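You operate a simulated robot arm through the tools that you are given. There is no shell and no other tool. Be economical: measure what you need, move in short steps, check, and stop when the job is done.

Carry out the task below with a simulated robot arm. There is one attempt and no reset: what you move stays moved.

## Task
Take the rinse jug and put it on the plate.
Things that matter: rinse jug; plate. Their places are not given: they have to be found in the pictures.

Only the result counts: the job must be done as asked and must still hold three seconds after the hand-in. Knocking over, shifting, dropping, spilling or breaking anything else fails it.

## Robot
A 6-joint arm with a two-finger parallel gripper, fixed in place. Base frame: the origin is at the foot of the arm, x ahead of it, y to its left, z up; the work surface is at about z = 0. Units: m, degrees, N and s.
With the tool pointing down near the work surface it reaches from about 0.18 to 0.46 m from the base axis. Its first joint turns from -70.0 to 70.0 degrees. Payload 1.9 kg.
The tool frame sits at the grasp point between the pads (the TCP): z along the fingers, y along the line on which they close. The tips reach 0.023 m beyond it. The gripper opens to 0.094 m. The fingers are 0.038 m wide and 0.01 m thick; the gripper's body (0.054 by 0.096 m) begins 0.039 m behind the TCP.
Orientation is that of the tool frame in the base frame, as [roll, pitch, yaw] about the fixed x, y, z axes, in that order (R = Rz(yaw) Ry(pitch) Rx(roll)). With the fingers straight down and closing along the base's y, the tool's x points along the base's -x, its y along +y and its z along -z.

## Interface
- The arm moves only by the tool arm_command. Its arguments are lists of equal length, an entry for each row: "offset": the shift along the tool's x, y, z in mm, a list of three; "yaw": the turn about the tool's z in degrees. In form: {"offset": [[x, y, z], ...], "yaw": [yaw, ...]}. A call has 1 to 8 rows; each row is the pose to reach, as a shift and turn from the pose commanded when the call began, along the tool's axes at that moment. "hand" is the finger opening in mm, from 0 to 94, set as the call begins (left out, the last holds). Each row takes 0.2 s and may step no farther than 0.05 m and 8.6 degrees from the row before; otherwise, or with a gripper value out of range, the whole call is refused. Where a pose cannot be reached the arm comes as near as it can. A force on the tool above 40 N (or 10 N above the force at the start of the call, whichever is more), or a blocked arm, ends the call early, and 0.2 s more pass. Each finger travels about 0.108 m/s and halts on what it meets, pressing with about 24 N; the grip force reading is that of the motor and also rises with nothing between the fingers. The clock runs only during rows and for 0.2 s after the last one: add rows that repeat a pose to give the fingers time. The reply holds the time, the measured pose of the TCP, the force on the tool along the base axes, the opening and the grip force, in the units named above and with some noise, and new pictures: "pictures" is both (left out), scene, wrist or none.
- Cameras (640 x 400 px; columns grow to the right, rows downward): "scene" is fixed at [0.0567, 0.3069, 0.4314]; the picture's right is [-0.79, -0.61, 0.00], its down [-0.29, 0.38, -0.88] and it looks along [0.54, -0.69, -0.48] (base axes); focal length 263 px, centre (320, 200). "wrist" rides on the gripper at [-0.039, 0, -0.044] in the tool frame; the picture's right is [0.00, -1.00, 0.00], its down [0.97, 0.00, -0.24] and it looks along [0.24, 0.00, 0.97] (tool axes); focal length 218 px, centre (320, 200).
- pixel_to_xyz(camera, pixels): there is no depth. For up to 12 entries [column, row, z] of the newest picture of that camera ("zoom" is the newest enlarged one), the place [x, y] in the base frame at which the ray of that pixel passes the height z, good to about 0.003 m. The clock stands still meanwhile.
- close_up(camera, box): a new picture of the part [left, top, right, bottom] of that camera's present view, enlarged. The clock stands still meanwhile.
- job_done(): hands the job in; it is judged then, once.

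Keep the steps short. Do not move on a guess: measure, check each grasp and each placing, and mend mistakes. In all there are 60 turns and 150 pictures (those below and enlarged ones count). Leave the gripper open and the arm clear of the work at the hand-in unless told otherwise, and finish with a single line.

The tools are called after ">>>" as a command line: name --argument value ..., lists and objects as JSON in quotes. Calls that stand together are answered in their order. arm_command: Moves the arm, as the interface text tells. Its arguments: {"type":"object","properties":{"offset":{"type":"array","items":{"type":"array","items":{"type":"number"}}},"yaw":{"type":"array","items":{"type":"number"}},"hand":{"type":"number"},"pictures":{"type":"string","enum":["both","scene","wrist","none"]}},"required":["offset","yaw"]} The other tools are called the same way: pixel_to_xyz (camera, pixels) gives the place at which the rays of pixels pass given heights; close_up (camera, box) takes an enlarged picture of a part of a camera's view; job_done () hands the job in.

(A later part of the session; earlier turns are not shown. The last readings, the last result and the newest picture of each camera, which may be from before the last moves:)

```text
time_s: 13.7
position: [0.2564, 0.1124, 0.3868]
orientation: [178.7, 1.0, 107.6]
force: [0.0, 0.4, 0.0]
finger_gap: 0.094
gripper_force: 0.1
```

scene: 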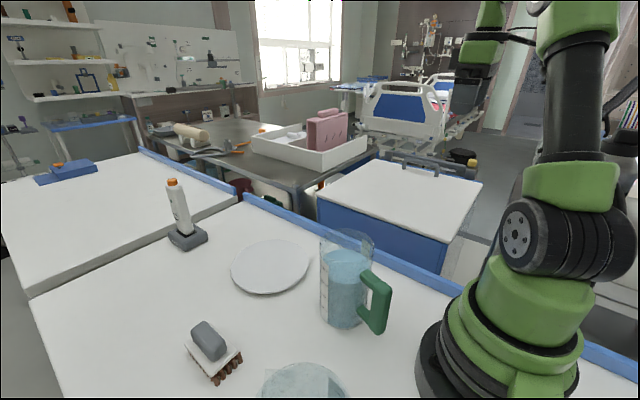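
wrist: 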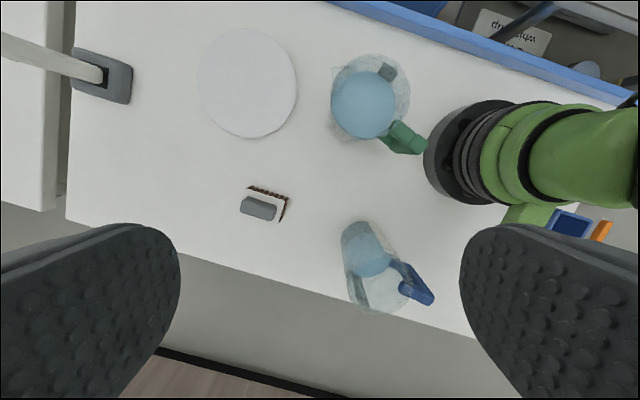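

Only floor on that side. I'll enlarge the blue tray with the orange item behind the foot, and both jugs from this angle.

>>> close_up --camera "wrist" --box '[500, 180, 640, 260]'

>>> close_up --camera "wrist" --box '[310, 30, 450, 170]'

>>> close_up --camera "wrist" --box '[320, 200, 450, 330]'

>>> close_up --camera "wrist" --box '[180, 20, 310, 240]'

```text
4.57 times, centred on (570, 220) of wrist
```

zoom: 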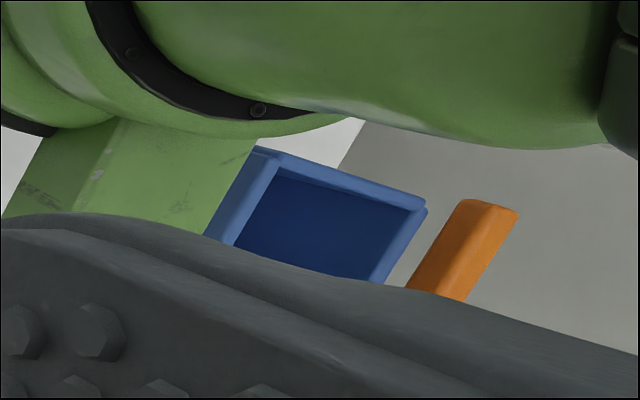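

```text
2.86 times, centred on (380, 100) of wrist
```

zoom: 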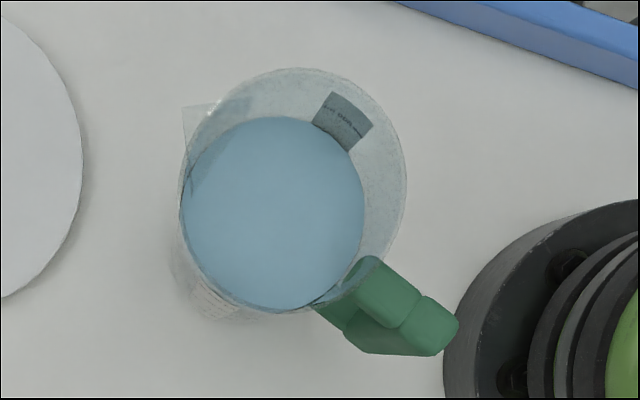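

```text
3.08 times, centred on (385, 265) of wrist
```

zoom: 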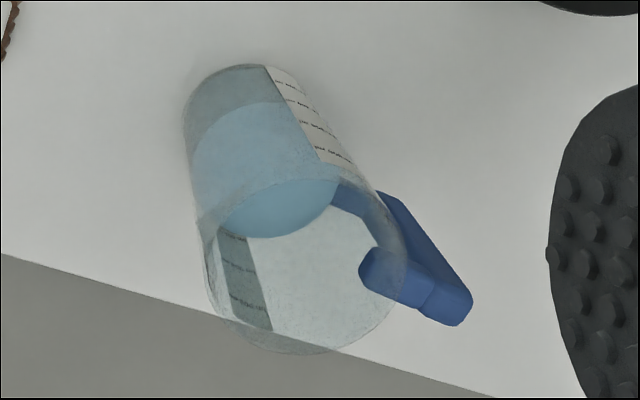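

```text
1.82 times, centred on (245, 130) of wrist
```

zoom: 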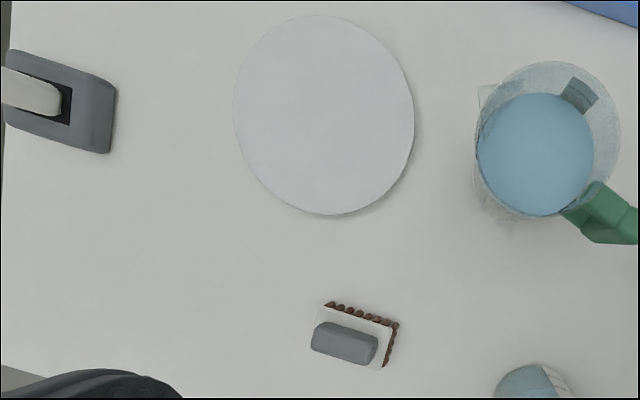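

The plate, brush and jugs carry no names. To look farther behind the arm, I'll close the fingers, move left (short of the mast), and turn so a picture corner points backward.

>>> arm_command --offset '[[33, 14, 0], [67, 29, 0], [100, 43, 0], [134, 58, 0], [134, 58, 0]]' --yaw '[-8, -16, -24, -24, -24]' --hand 0 --pictures "wrist"

```text
time_s: 14.8
position: [0.271, 0.2513, 0.3845]
orientation: [-179.9, 2.0, 132.2]
force: [0.3, -0.4, 0.4]
finger_gap: 0.0001
gripper_force: 24.4
out of reach, approached as far as the arm can: row 4
```

wrist: 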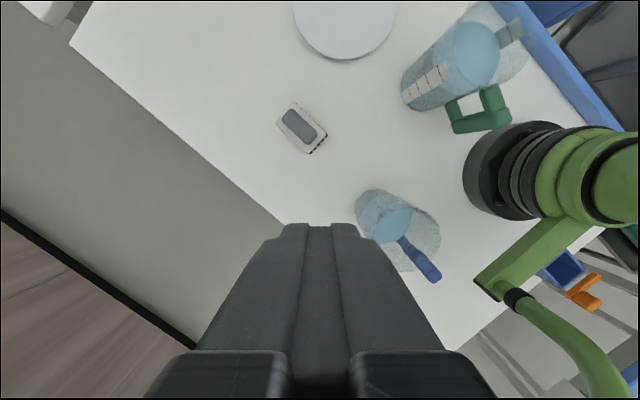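

>>> close_up --camera "wrist" --box '[450, 200, 640, 400]'

>>> close_up --camera "wrist" --box '[0, 200, 220, 400]'

```text
2.00 times, centred on (545, 300) of wrist
```

zoom: 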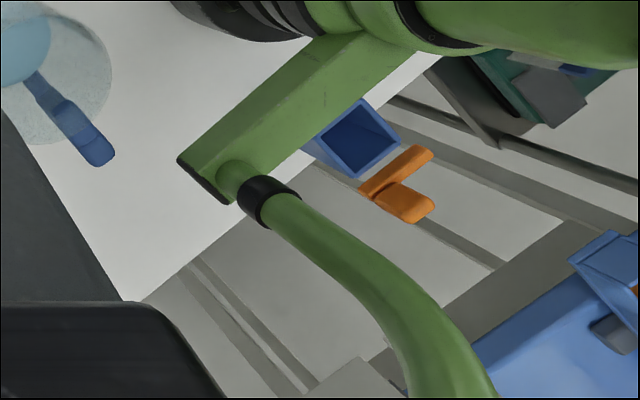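

```text
2.00 times, centred on (110, 300) of wrist
```

zoom: 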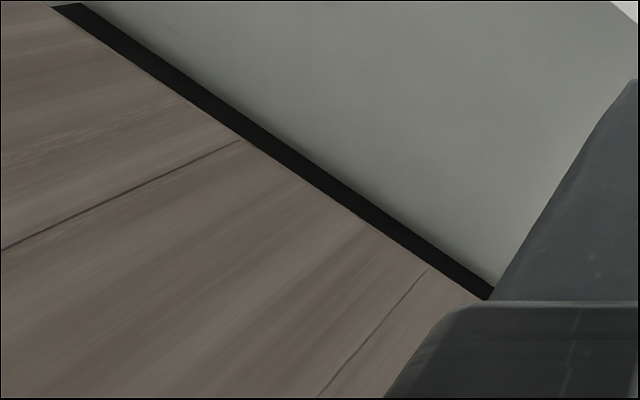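

Confirmed: the green bar carries the camera mast, and there are only bins behind it. With the arm on the left, I'll enlarge the parts of the scene it used to hide.

>>> close_up --camera "scene" --box '[370, 0, 480, 70]'

>>> close_up --camera "scene" --box '[470, 0, 640, 130]'

>>> close_up --camera "scene" --box '[430, 130, 640, 400]'

>>> close_up --camera "scene" --box '[255, 345, 345, 400]'

```text
5.71 times, centred on (425, 35) of scene
```

zoom: 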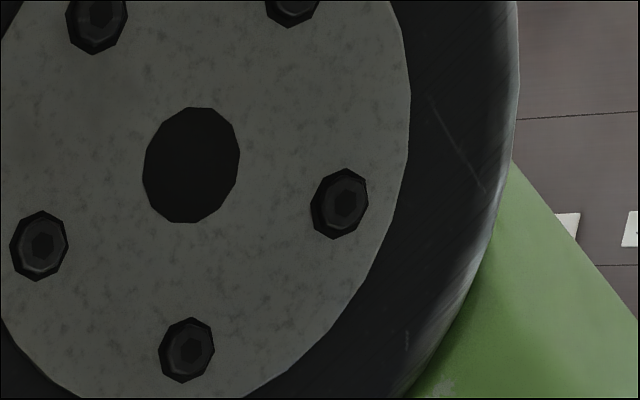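

```text
3.08 times, centred on (555, 65) of scene
```

zoom: 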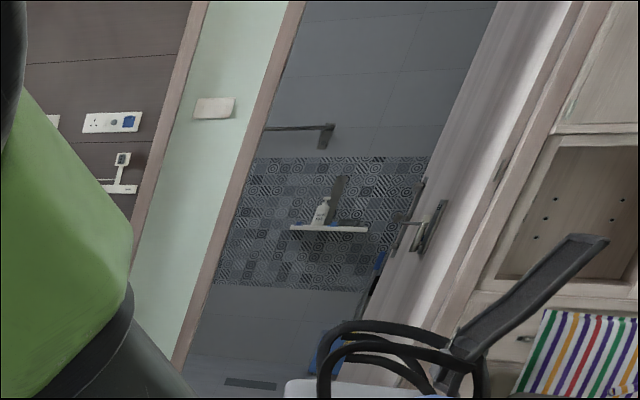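

```text
1.48 times, centred on (535, 265) of scene
```

zoom: 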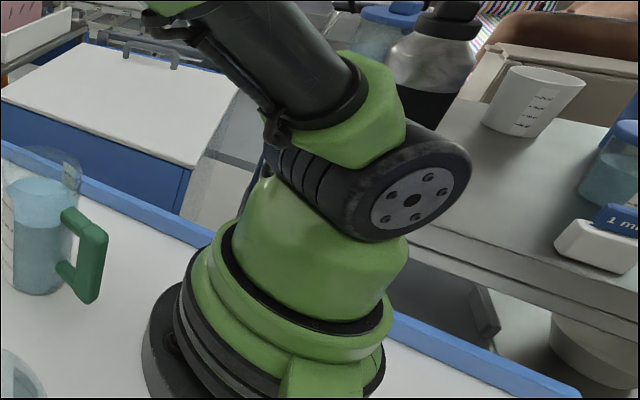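

```text
7.11 times, centred on (300, 372) of scene
```

zoom: 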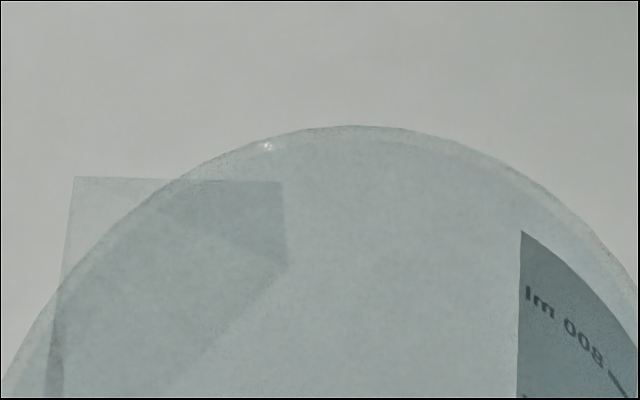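

Still no key. One direction is left, forward (+x). I'll move back to the centre, open the hand, and turn the camera to look ahead.

>>> arm_command --offset '[[-22, -14, 0], [-44, -28, 0], [-66, -42, 0], [-88, -56, 0], [-110, -70, 0], [-130, -85, 0], [-150, -100, 0], [-169, -112, 0]]' --yaw '[8, 16, 24, 32, 40, 48, 56, 64]' --hand 94 --pictures "none"

>>> arm_command --offset '[[0, 0, 0], [0, 0, 0], [0, 0, 0], [0, 0, 0], [0, 0, 0], [0, 0, 0], [0, 0, 0], [0, 0, 0]]' --yaw '[8, 16, 24, 32, 40, 48, 56, 64]' --pictures "wrist"

```text
time_s: 16.6
position: [0.3002, 0.0579, 0.3887]
orientation: [178.5, 0.1, 67.6]
force: [0.1, -0.7, 0.0]
finger_gap: 0.0939
gripper_force: 0.0
```

```text
time_s: 18.4
position: [0.299, 0.0558, 0.3873]
orientation: [179.2, -1.4, 3.5]
force: [-0.3, -0.1, 0.3]
finger_gap: 0.0941
gripper_force: 0.2
```

wrist: 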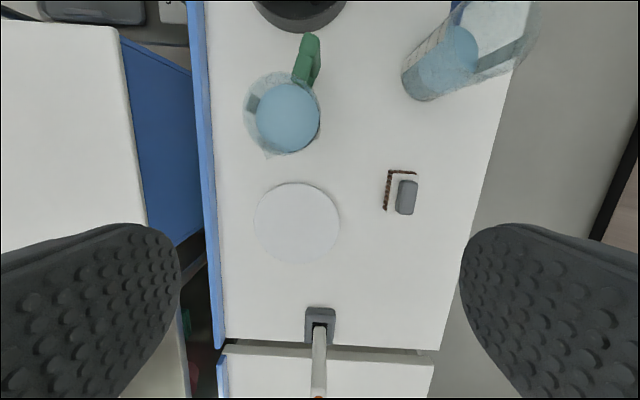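

The view ahead shows only the call-test handset and the next table. I'll enlarge both jugs from this side.

>>> close_up --camera "wrist" --box '[390, 0, 550, 110]'

>>> close_up --camera "wrist" --box '[230, 20, 350, 170]'

>>> pixel_to_xyz --camera "wrist" --pixels '[[255, 222, 0.01], [340, 222, 0.01], [297, 182, 0.01], [297, 265, 0.01], [243, 107, 0.14], [320, 107, 0.14], [282, 71, 0.14], [285, 154, 0], [308, 36, 0.12]]'

```text
3.64 times, centred on (470, 55) of wrist
```

zoom: 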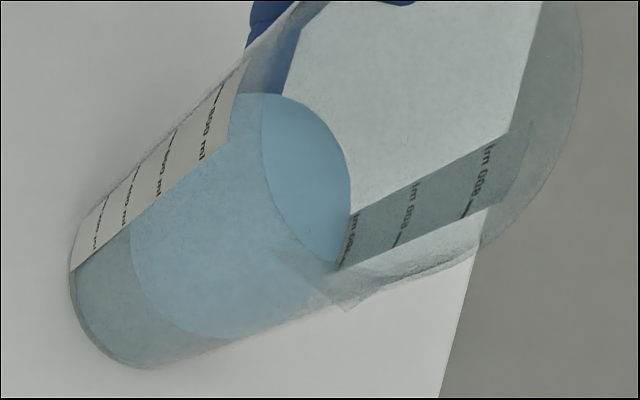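

```text
2.67 times, centred on (290, 95) of wrist
```

zoom: 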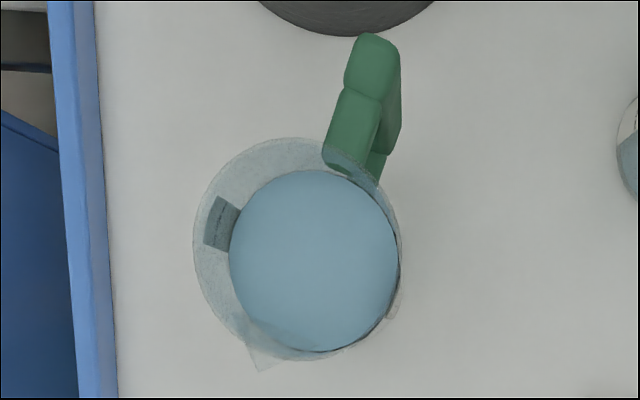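

```text
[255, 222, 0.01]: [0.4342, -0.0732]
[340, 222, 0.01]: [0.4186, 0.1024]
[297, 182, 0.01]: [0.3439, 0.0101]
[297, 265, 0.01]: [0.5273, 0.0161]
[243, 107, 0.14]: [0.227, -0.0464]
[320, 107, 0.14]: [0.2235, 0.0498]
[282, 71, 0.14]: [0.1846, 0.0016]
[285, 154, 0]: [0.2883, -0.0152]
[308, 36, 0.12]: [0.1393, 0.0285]
```

No label anywhere names the rinse jug. The only hint is that the bottle marked "sterile water" has a green cap and the "clean…" bottle a blue one. I'm taking the green-handled jug because of that hint, and because it stands beside the plate in clear reach. This is a judgement, not something I read.

From two views its rim is about 0.161 m high, 0.089 m across and centred near (0.236, 0.006). The plate's centre is near (0.433, 0.014). Next I'll hover above the jug at TCP z 0.25.

>>> arm_command --offset '[[-17, 11, 30], [-35, 22, 65], [-52, 33, 100], [-69, 44, 137], [-69, 44, 137]]' --yaw '[0, 0, 0, 0, 0]'

```text
time_s: 19.6
position: [0.2375, 0.0064, 0.2509]
orientation: [179.2, -1.4, 3.7]
force: [-0.8, 0.2, -0.3]
finger_gap: 0.094
gripper_force: 0.1
```

scene: 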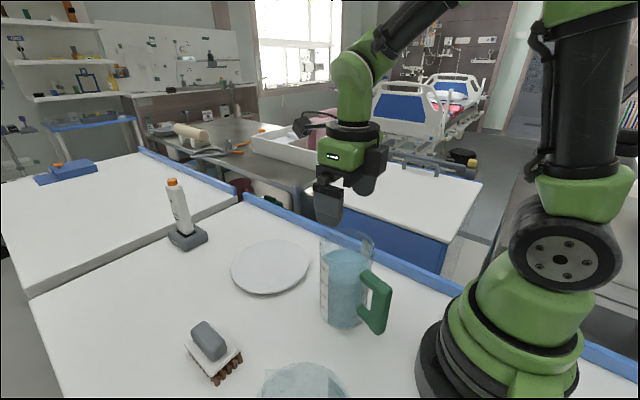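
wrist: 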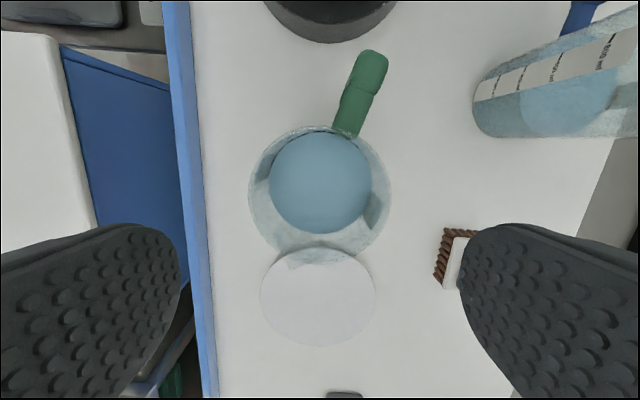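

In the wrist view the rim spans columns 249 to 392, centred at about 320, so it's well centred along the closing line. I'll measure more exactly with an enlargement.

>>> close_up --camera "wrist" --box '[230, 110, 410, 270]'

>>> pixel_to_xyz --camera "wrist" --pixels '[[249, 190, 0.161], [392, 190, 0.161], [320, 127, 0.161], [320, 258, 0.161], [368, 60, 0.13], [345, 130, 0.13]]'

```text
2.50 times, centred on (320, 190) of wrist
```

zoom: 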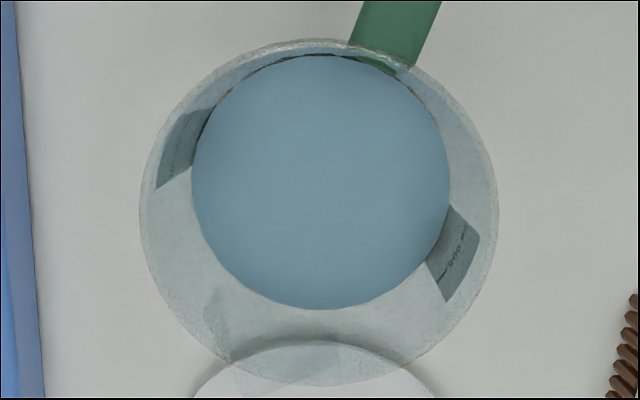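

```text
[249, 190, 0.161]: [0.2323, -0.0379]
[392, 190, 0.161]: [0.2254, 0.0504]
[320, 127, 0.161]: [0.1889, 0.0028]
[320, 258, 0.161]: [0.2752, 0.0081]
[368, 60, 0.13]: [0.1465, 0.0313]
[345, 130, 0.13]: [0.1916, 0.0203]
```

The jug's centre is about (0.2335, 0.006). I'll go down to tips just above the rim (TCP z ≈ 0.195), with a small x correction, and check.

>>> arm_command --offset '[[-3, 0.3, 28], [-5, 0.3, 55], [-5, 0.3, 55]]' --yaw '[0, 0, 0]'

>>> close_up --camera "scene" --box '[270, 120, 440, 340]'

```text
time_s: 20.4
position: [0.2338, 0.0065, 0.1978]
orientation: [179.2, -1.2, 3.7]
force: [-0.6, 0.1, -0.4]
finger_gap: 0.0937
gripper_force: 0.0
```

scene: 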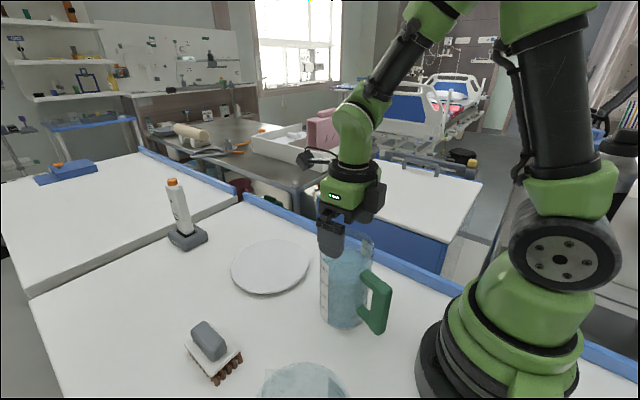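
wrist: 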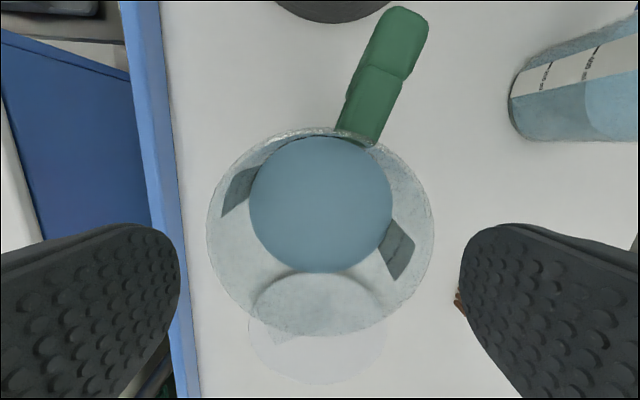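

```text
1.82 times, centred on (355, 230) of scene
```

zoom: 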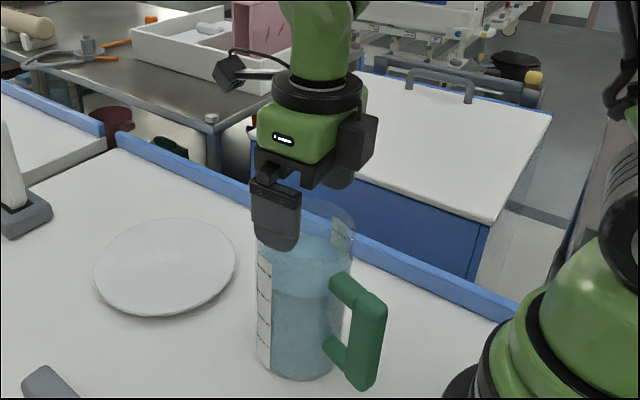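

The rim spans columns 207 to 434, centred at 320.5, so the fingers should straddle it evenly. I'll go down 28 mm in small rows so the tips just pass the rim, then check force.

>>> arm_command --offset '[[0, 0, 8], [0, 0, 14], [0, 0, 20], [-0.5, 0, 25], [-0.5, 0, 28]]' --yaw '[0, 0, 0, 0, 0]'

>>> close_up --camera "scene" --box '[290, 180, 410, 340]'

```text
time_s: 21.6
position: [0.2332, 0.0048, 0.1678]
orientation: [179.3, -1.6, 3.7]
force: [-1.1, 0.3, 0.7]
finger_gap: 0.0939
gripper_force: 0.0
```

scene: 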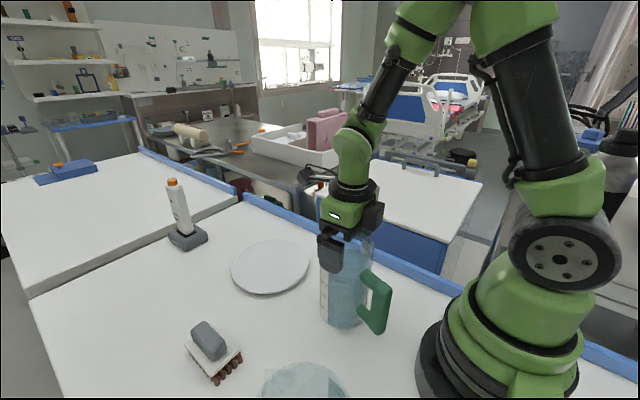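
wrist: 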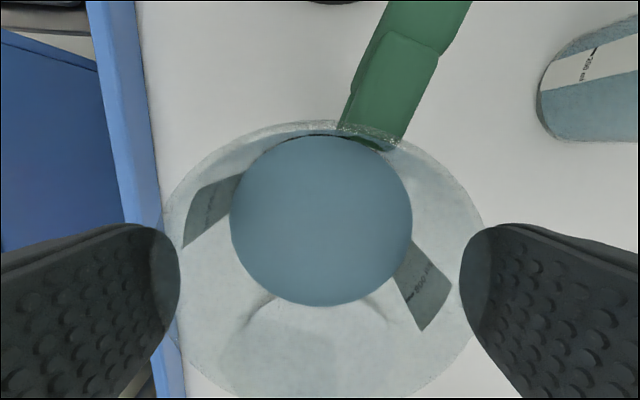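

```text
2.50 times, centred on (350, 260) of scene
```

zoom: 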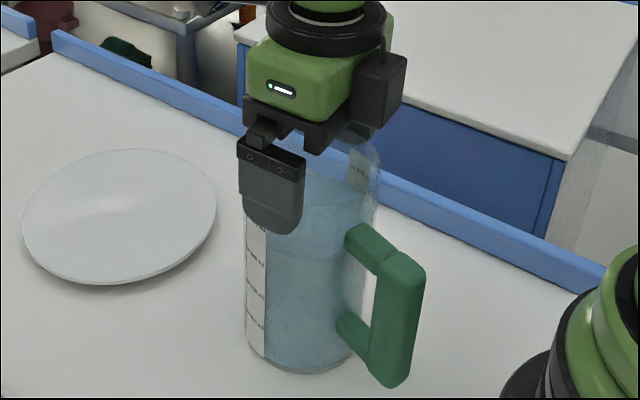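

No contact force (0.7 N). I'll enlarge the wrist view to compare the side gaps before going deeper.

>>> close_up --camera "wrist" --box '[130, 110, 510, 350]'

```text
1.67 times, centred on (320, 230) of wrist
```

zoom: 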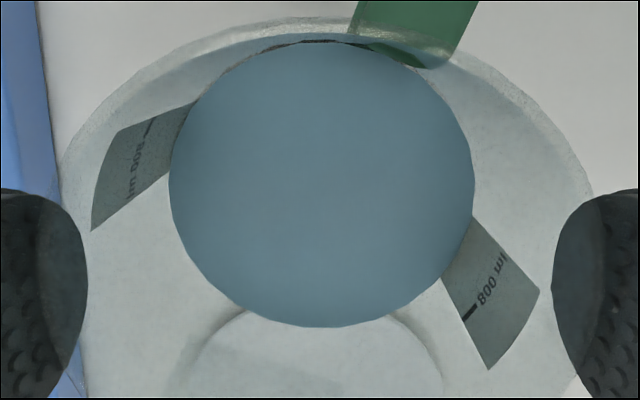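

The fingertips show through the glass, outside and below the rim on both sides. The jug sits about 1 mm right of centre, so I'll correct that and go down a further 32 mm to the grip height.

>>> arm_command --offset '[[0, -1, 0], [0, -1, 8], [0, -1, 16], [-0.5, -1, 24], [-1, -1, 32], [-1, -1, 32]]' --yaw '[0, 0, 0, 0, 0, 0]'

>>> close_up --camera "scene" --box '[290, 180, 410, 340]'

```text
time_s: 23.1
position: [0.2326, 0.0032, 0.1357]
orientation: [179.8, -1.4, 3.9]
force: [0.6, 1.4, -0.4]
finger_gap: 0.0938
gripper_force: 0.0
```

scene: 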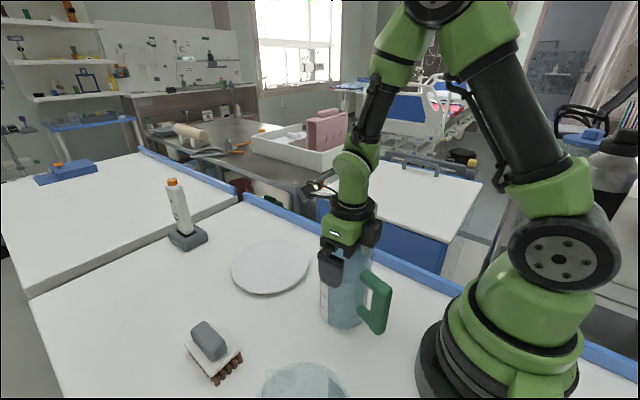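
wrist: 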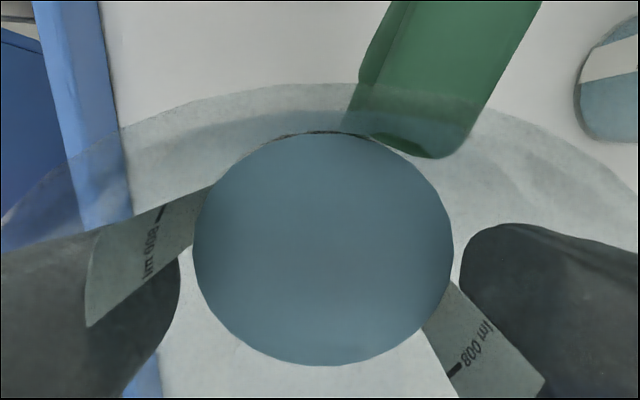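

```text
2.50 times, centred on (350, 260) of scene
```

zoom: 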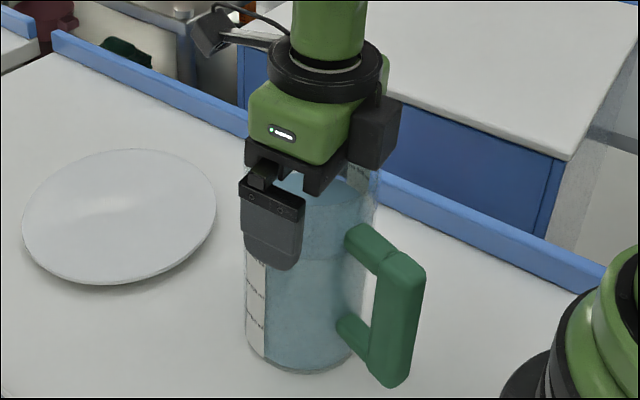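

The fingers straddle the jug with almost no force (1.4 N sideways). I'll close the hand and wait for the grip.

>>> arm_command --offset '[[0, 0, 0], [0, 0, 0], [0, 0, 0]]' --yaw '[0, 0, 0]' --hand 60

```text
time_s: 23.9
position: [0.233, 0.0042, 0.1355]
orientation: [179.9, -1.3, 4.0]
force: [0.7, -1.6, -0.2]
finger_gap: 0.0917
gripper_force: 24.3
```

scene: 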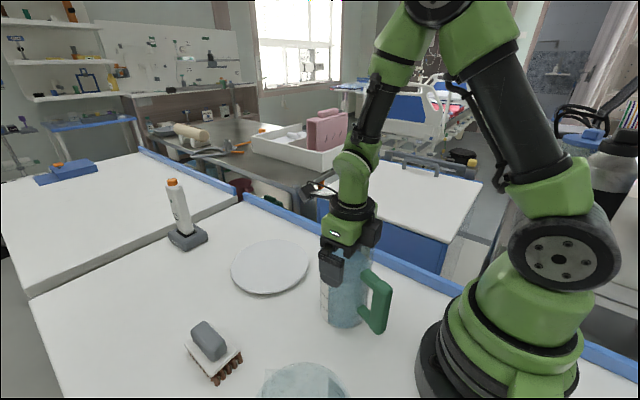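
wrist: 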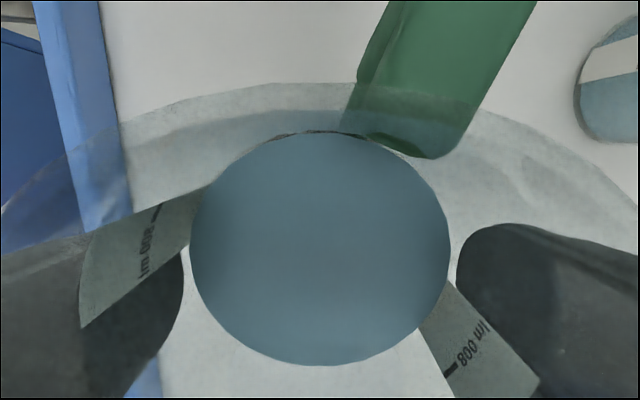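

Gripped at 91.7 mm with 24 N. I'll lift gently by about 15 mm and check the weight.

>>> arm_command --offset '[[0, 0, -3], [0, 0, -7], [0, 0, -11], [0, 0, -15], [0, 0, -15]]' --yaw '[0, 0, 0, 0, 0]'

>>> close_up --camera "scene" --box '[290, 180, 410, 340]'

```text
time_s: 25.1
position: [0.2334, 0.006, 0.1516]
orientation: [179.7, -1.3, 4.0]
force: [0.2, -0.3, 0.0]
finger_gap: 0.0914
gripper_force: 24.3
```

scene: 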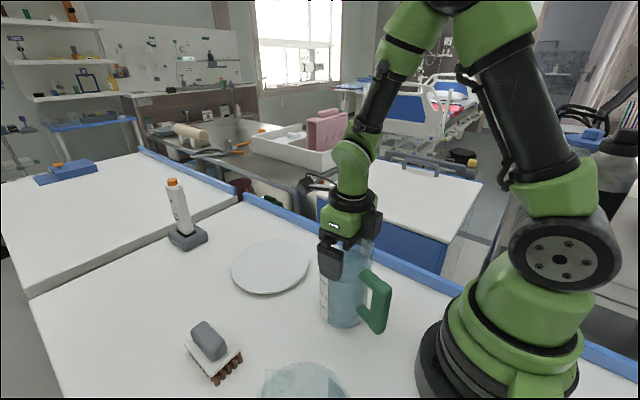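
wrist: 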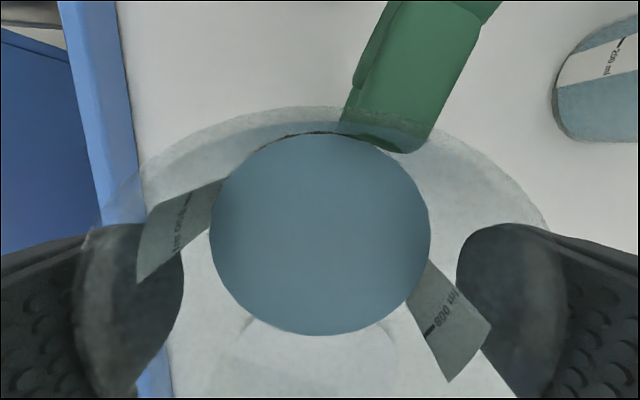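

```text
2.50 times, centred on (350, 260) of scene
```

zoom: 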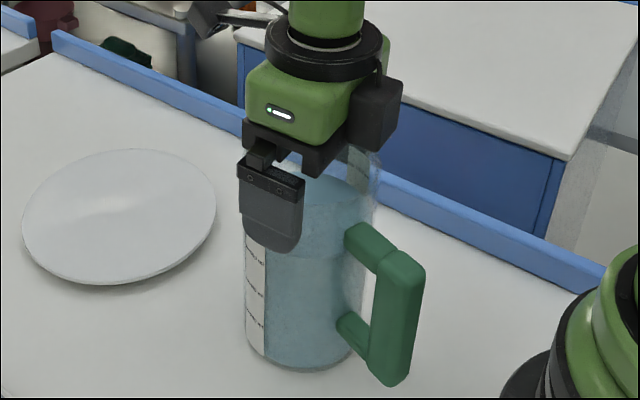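

The jug didn't rise: it stayed on the table and the pads slid up the slippery glass with no load on the tool. So I'll have to grip it by the handle, which is too close to the base (radius about 0.16 m). With the jug still clamped lightly and standing on the table, I'll turn it in place so the handle swings to the left (+y), trying 24° first.

>>> arm_command --offset '[[0, 0, 0], [0, 0, 0], [0, 0, 0], [0, 0, 0], [0, 0, 0], [0, 0, 0], [0, 0, 0]]' --yaw '[4, 8, 12, 16, 20, 24, 24]'

```text
time_s: 26.1
position: [0.23, -0.0231, 0.1465]
orientation: [-177.9, -2.4, -10.8]
force: [-2.8, -1.0, 11.1]
finger_gap: 0.0928
gripper_force: 24.0
out of reach, approached as far as the arm can: row 1, 2, 3, 4, 5
stopped in row 5: the force on the tool passed its limit (the readings are from after the stop); the commanded pose is now the measured one
```

scene: 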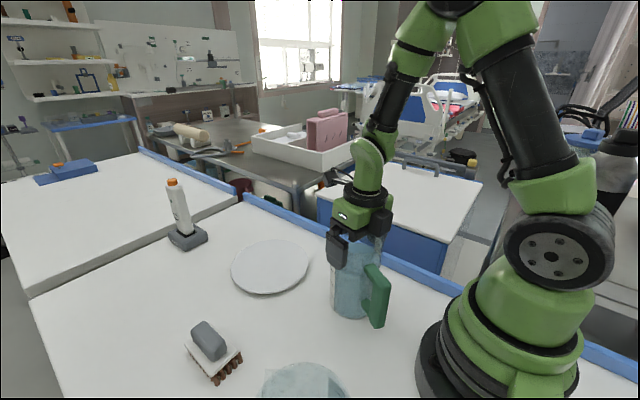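
wrist: 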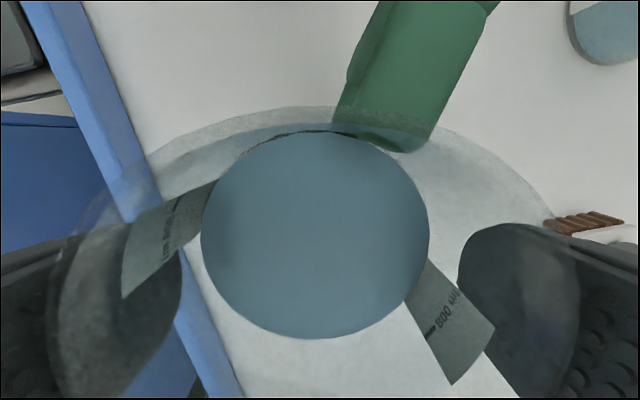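

The wrist joint reached its end, so the arm swung a little and dragged the jug with it. The jug is still upright with the water level, and it now stands near (0.23, −0.02). This shows that clamped, it slides and turns with the hand. I'll turn it the other way while sliding it gently toward (0.285, 0.02), well short of the plate's edge at x ≈ 0.344, so the handle ends up within reach.

>>> arm_command --offset '[[0, -6, 0], [4, -14, 1], [10, -22, 1], [17, -30, 2], [24, -38, 2], [32, -45, 3], [39, -50, 4], [46, -52, 4]]' --yaw '[-6, -13, -20, -27, -34, -41, -48, -55]'

```text
time_s: 27.0
position: [0.2462, -0.0025, 0.1484]
orientation: [-179.0, -3.1, 11.1]
force: [-0.8, 0.1, 4.1]
finger_gap: 0.0928
gripper_force: 24.0
stopped in row 4: the force on the tool passed its limit (the readings are from after the stop); the commanded pose is now the measured one
```

scene: 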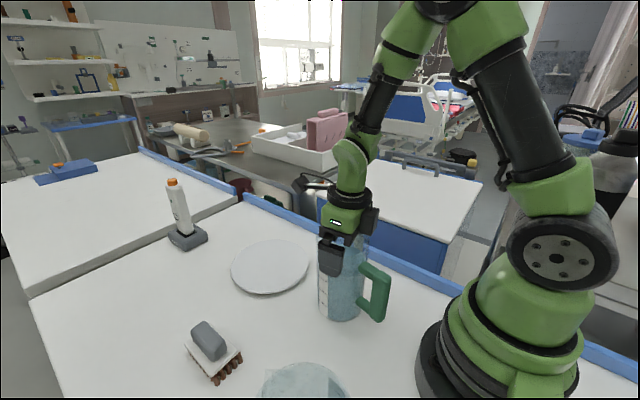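
wrist: 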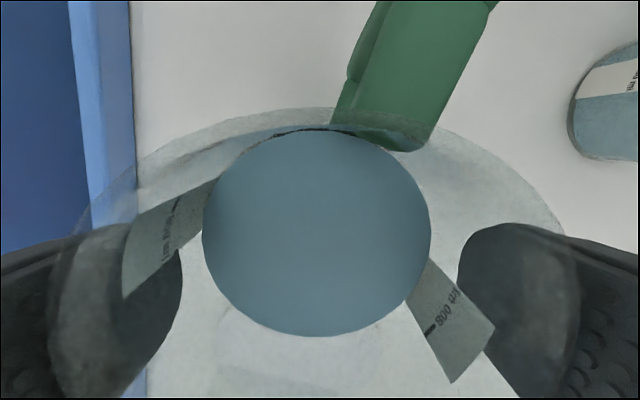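

It stopped on force partway: the jug moved back to about (0.246, −0.003) and is still upright. I'll open the hand to let the jug settle, and look.

>>> arm_command --offset '[[0, 0, 0], [0, 0, 0], [0, 0, 0]]' --yaw '[0, 0, 0]' --hand 94

>>> close_up --camera "scene" --box '[290, 180, 410, 340]'

```text
time_s: 27.8
position: [0.2466, -0.0022, 0.1468]
orientation: [-179.0, -2.9, 11.1]
force: [0.3, -0.9, -1.4]
finger_gap: 0.0942
gripper_force: 0.0
```

scene: 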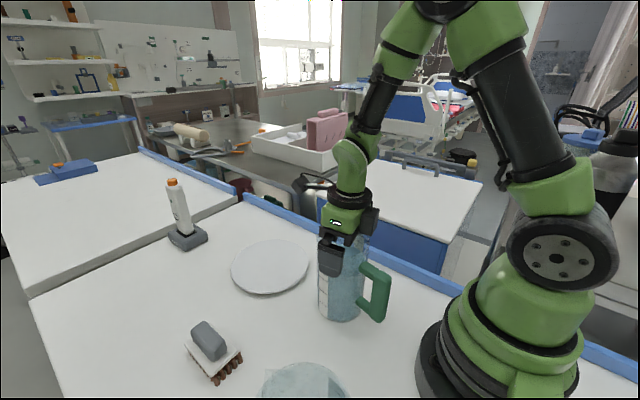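
wrist: 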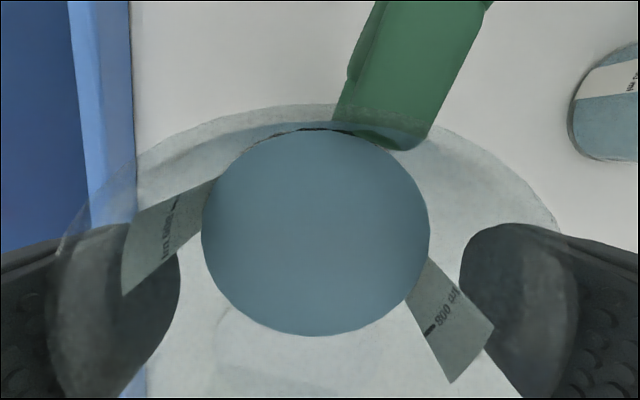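

```text
2.50 times, centred on (350, 260) of scene
```

zoom: 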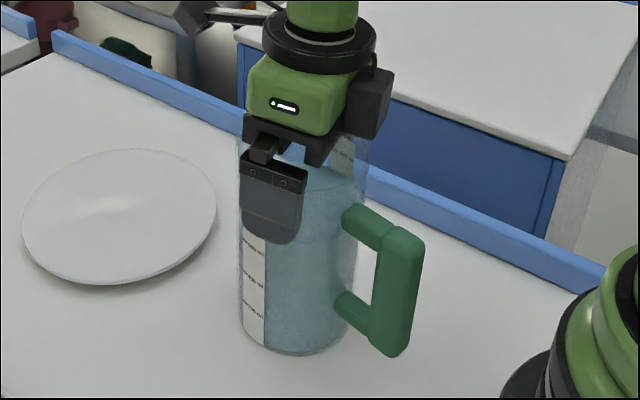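

The jug is upright and free, with its handle pointing almost straight back. I'll close again and slide it forward (+x) by only 28 mm, in slow rows with no turning.

>>> arm_command --offset '[[0, 0, 0], [0, 0, 0], [4, 0.8, 0], [9, 1.8, 0], [14, 2.7, 0], [19, 3.7, 0], [24, 4.7, 0], [28, 5.5, 0]]' --yaw '[0, 0, 0, 0, 0, 0, 0, 0]' --hand 70

```text
time_s: 29.6
position: [0.2744, -0.0014, 0.148]
orientation: [-179.0, -2.9, 11.2]
force: [0.3, 0.6, -0.8]
finger_gap: 0.0919
gripper_force: 24.0
```

scene: 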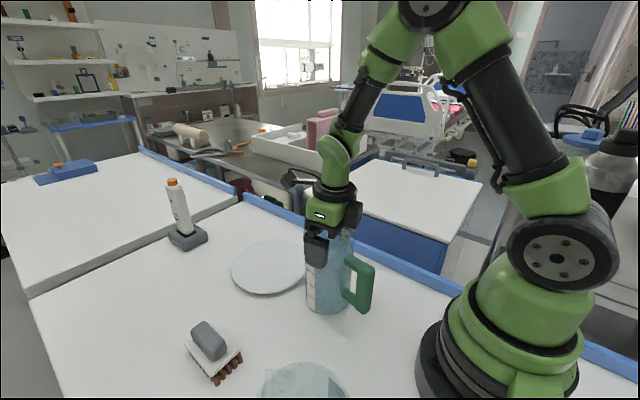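
wrist: 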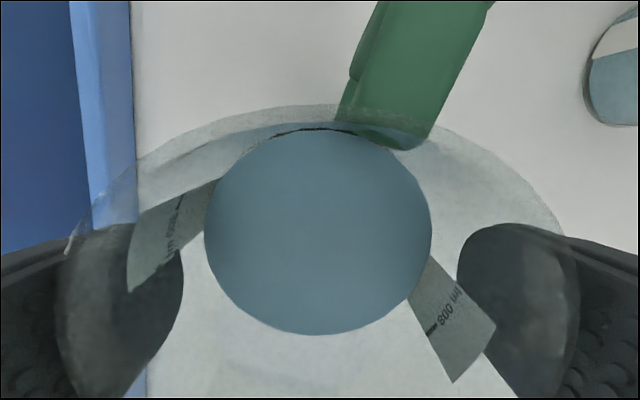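

It slid cleanly to x ≈ 0.274. Now I'll turn the clamped jug slowly by 22° so the handle can be gripped squarely within the wrist's range.

>>> arm_command --offset '[[0, 0, 0], [0, 0, 0], [0, 0, 0], [0, 0, 0], [0, 0, 0], [0, 0, 0], [0, 0, 0], [0, 0, 0]]' --yaw '[-3, -6, -9, -12, -15, -18, -21, -22]' --pictures "wrist"

```text
time_s: 31.4
position: [0.2752, -0.0025, 0.1491]
orientation: [179.8, -3.2, 33.2]
force: [0.0, -0.6, -0.1]
finger_gap: 0.092
gripper_force: 24.6
```

wrist: 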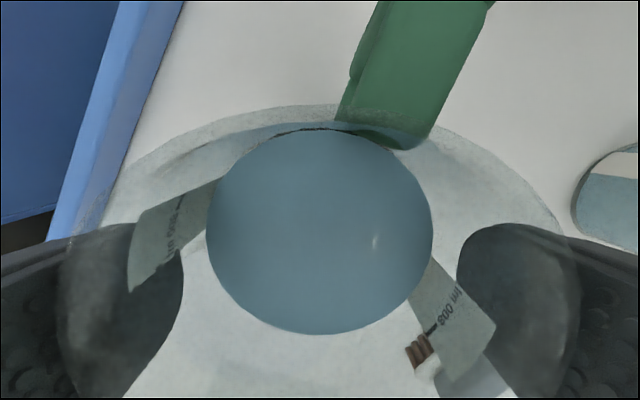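

The jug turned with the hand. I'll release it, rise straight up to z ≈ 0.25, and measure the handle from above.

>>> arm_command --offset '[[0, 0, 0], [0, 0, 0], [0.5, 0, -10], [1, 0, -20], [2, 0, -40], [4, 0, -70], [6, 0, -100], [6, 0, -100]]' --yaw '[0, 0, 0, 0, 0, 0, 0, 0]' --hand 94

>>> close_up --camera "wrist" --box '[230, 10, 450, 280]'

>>> close_up --camera "scene" --box '[270, 200, 410, 340]'

```text
time_s: 33.2
position: [0.2756, -0.0005, 0.2502]
orientation: [179.8, -3.2, 33.1]
force: [-0.2, 0.5, -0.2]
finger_gap: 0.094
gripper_force: 0.0
```

scene: 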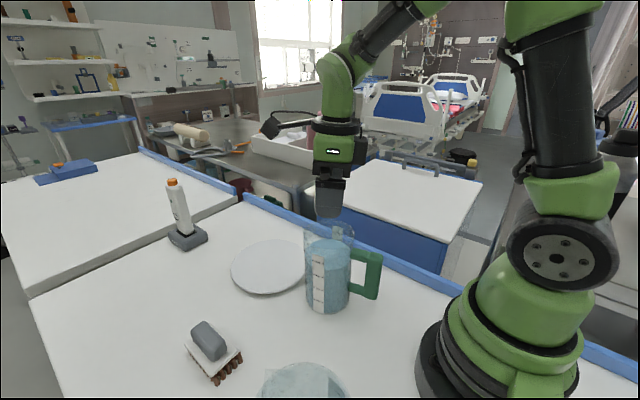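
wrist: 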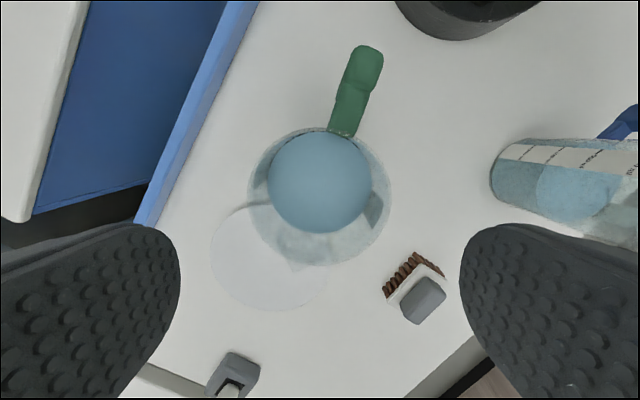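

```text
1.48 times, centred on (340, 145) of wrist
```

zoom: 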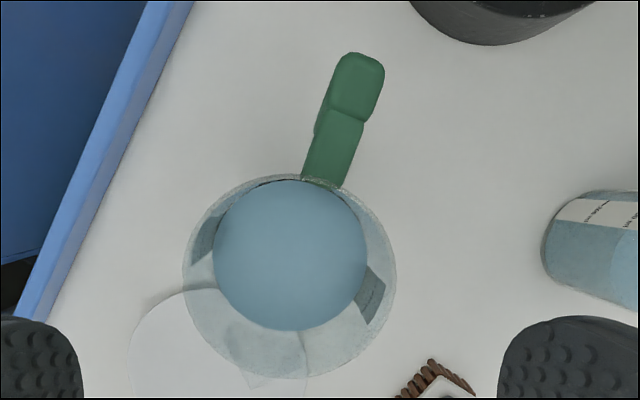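

```text
2.86 times, centred on (340, 270) of scene
```

zoom: 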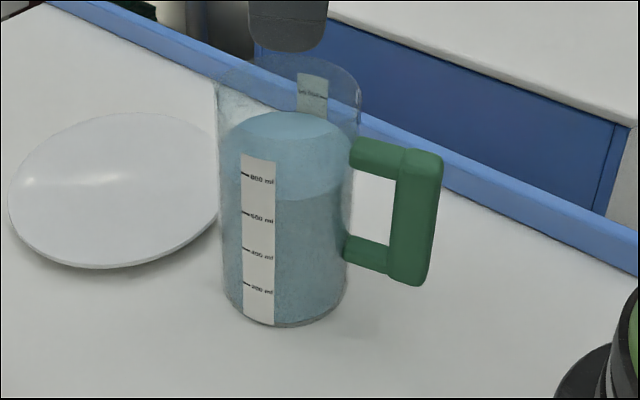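

The jug stands upright with the water undisturbed, and the handle points back and slightly right. I'll measure the handle's bar and bridge, taking its top at about 0.125 m.

>>> pixel_to_xyz --camera "wrist" --pixels '[[370, 46, 0.125], [360, 69, 0.125], [348, 111, 0.125], [336, 133, 0.125], [346, 64, 0.125], [378, 74, 0.125], [320, 190, 0.161], [248, 192, 0.161], [391, 192, 0.161]]'

>>> pixel_to_xyz --camera "zoom" --pixels '[[425, 152, 0.125], [405, 150, 0.125], [425, 152, 0.11], [425, 152, 0.14], [410, 283, 0.03], [410, 283, 0.04], [410, 283, 0.05], [365, 140, 0.125], [285, 325, 0]]'

```text
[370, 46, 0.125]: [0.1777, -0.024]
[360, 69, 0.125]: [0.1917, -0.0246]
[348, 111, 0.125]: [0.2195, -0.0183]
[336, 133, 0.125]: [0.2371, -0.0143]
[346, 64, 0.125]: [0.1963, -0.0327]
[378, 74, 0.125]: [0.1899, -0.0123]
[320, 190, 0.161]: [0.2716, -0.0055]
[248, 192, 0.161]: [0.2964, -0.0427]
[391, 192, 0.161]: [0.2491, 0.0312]
```

```text
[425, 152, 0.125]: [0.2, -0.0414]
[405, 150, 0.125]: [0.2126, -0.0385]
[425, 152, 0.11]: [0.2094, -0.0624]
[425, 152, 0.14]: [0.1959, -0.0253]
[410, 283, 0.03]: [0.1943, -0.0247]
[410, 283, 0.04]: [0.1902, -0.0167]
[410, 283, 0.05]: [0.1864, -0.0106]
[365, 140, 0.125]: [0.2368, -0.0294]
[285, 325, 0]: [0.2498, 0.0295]
```

The jug's centre is near (0.2725, −0.006). The handle bar is near (0.196, −0.024), its top is at about z 0.138, and it points along 194°. I'll move above the bar at the same height and turn so the fingers close across it.

>>> arm_command --offset '[[-29, -8, 0], [-58, -16, 0], [-86, -23, 0], [-86, -23, 0]]' --yaw '[6.5, 13, 19.4, 19.4]'

```text
time_s: 34.2
position: [0.1904, -0.0298, 0.2451]
orientation: [-179.1, -3.1, 13.6]
force: [0.2, 0.8, -0.2]
finger_gap: 0.0939
gripper_force: 0.1
```

scene: 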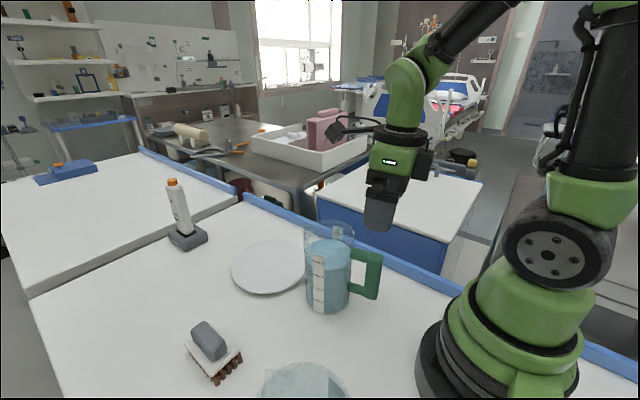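
wrist: 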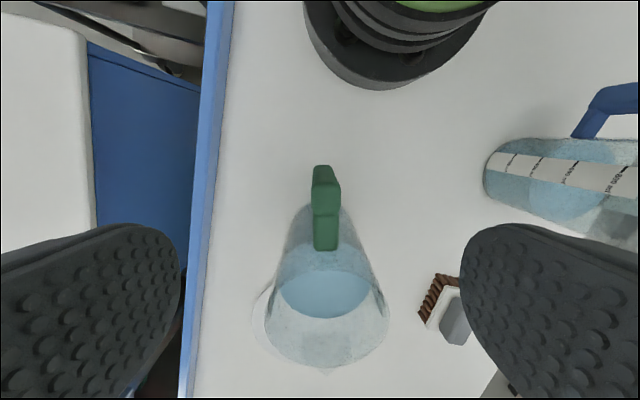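

The handle is lined up with the fingers, top centre near (325,190). I'll measure its offset exactly before going down.

>>> close_up --camera "wrist" --box '[260, 150, 400, 270]'

>>> pixel_to_xyz --camera "wrist" --pixels '[[325, 168, 0.138], [325, 192, 0.138], [325, 212, 0.138], [325, 248, 0.138], [320, 192, 0.138], [326, 318, 0.161], [265, 318, 0.161], [389, 318, 0.161]]'

```text
3.33 times, centred on (330, 210) of wrist
```

zoom: 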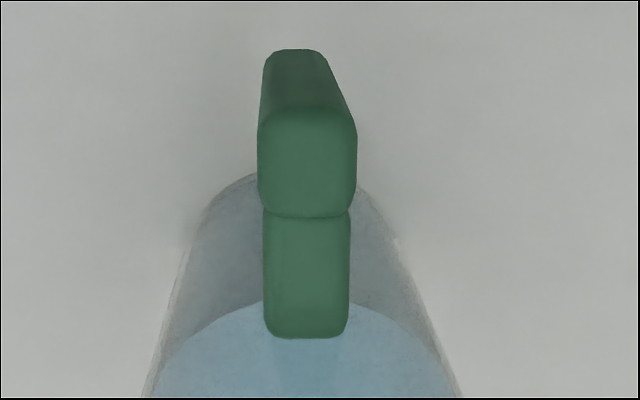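

```text
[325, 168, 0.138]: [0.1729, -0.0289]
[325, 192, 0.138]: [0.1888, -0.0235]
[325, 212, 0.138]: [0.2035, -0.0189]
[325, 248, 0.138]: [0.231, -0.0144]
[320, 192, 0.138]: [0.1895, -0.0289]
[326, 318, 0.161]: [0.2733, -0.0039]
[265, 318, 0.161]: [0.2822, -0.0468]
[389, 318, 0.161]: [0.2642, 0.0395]
```

The handle sits about 4 mm to the right of the hand's centre line. I'll correct that and go down in steps to TCP z ≈ 0.103, with the palm just above the handle and clear of the jug wall.

>>> arm_command --offset '[[1, -4.4, 25], [1, -4.4, 50], [1, -4.4, 75], [1, -4.4, 92], [1, -4.4, 92]]' --yaw '[0, 0, 0, 0, 0]'

>>> close_up --camera "scene" --box '[290, 180, 430, 330]'

```text
time_s: 35.4
position: [0.1955, -0.0231, 0.153]
orientation: [-179.1, -3.1, 13.7]
force: [0.5, 0.9, 0.3]
finger_gap: 0.094
gripper_force: 0.1
```

scene: 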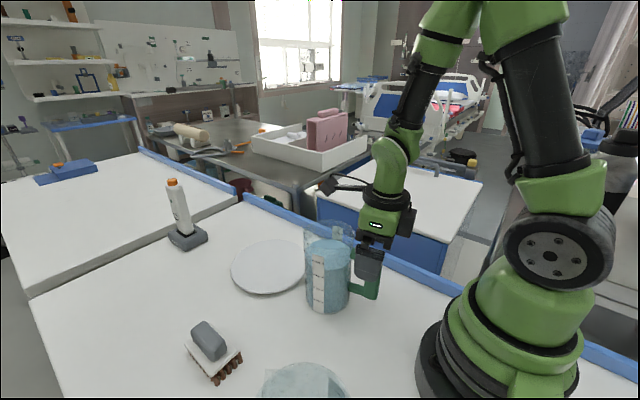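
wrist: 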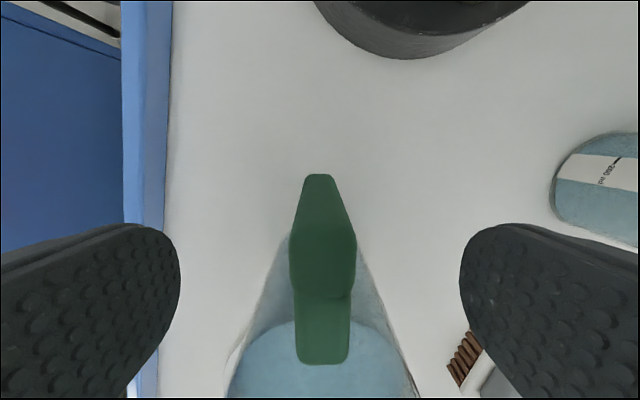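

```text
2.67 times, centred on (360, 255) of scene
```

zoom: 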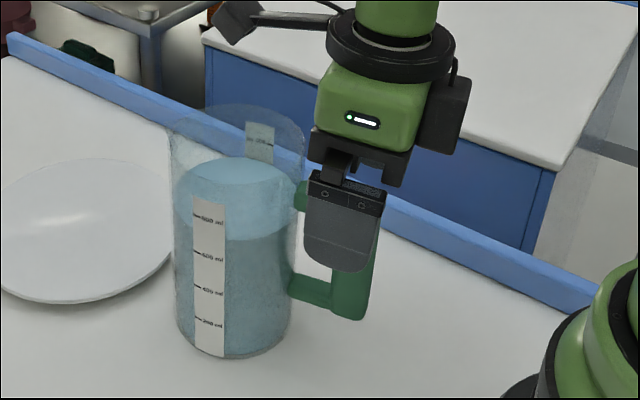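

The hand is centred on the handle, with the fingers either side of it. I'll go down the last 52 mm slowly.

>>> arm_command --offset '[[0, 0, 10], [0, 0, 20], [0, 0, 30], [0, 0, 40], [0, 0, 47], [0, 0, 52], [0, 0, 52]]' --yaw '[0, 0, 0, 0, 0, 0, 0]'

>>> close_up --camera "scene" --box '[290, 180, 430, 330]'

```text
time_s: 37.0
position: [0.1962, -0.0193, 0.116]
orientation: [-178.0, -3.3, 13.7]
force: [-0.3, 0.3, -0.1]
finger_gap: 0.0939
gripper_force: 0.1
out of reach, approached as far as the arm can: row 4, 5, 6
```

scene: 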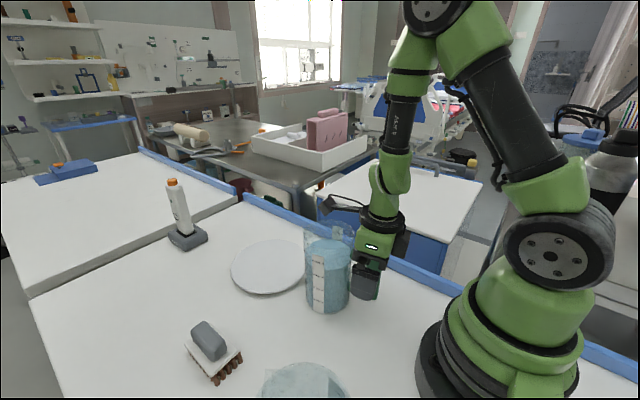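
wrist: 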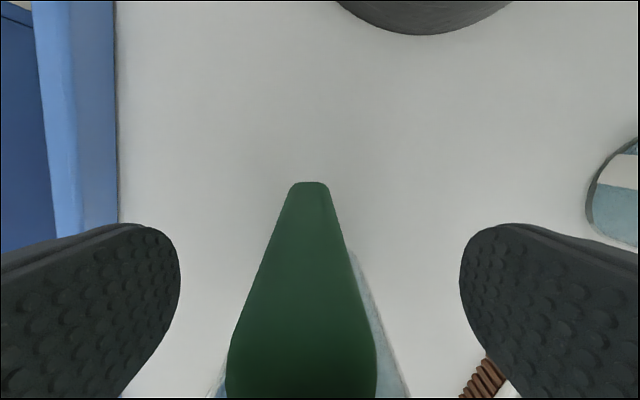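

```text
2.67 times, centred on (360, 255) of scene
```

zoom: 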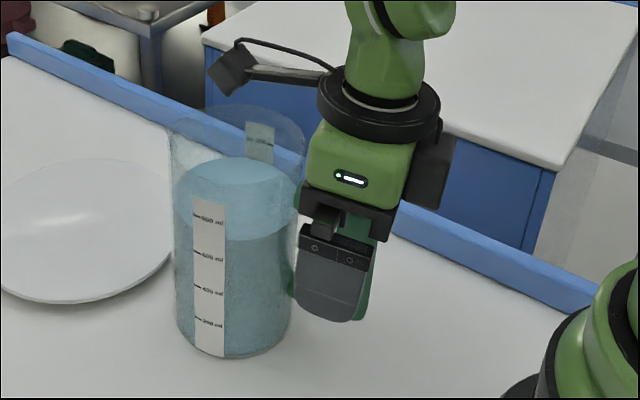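

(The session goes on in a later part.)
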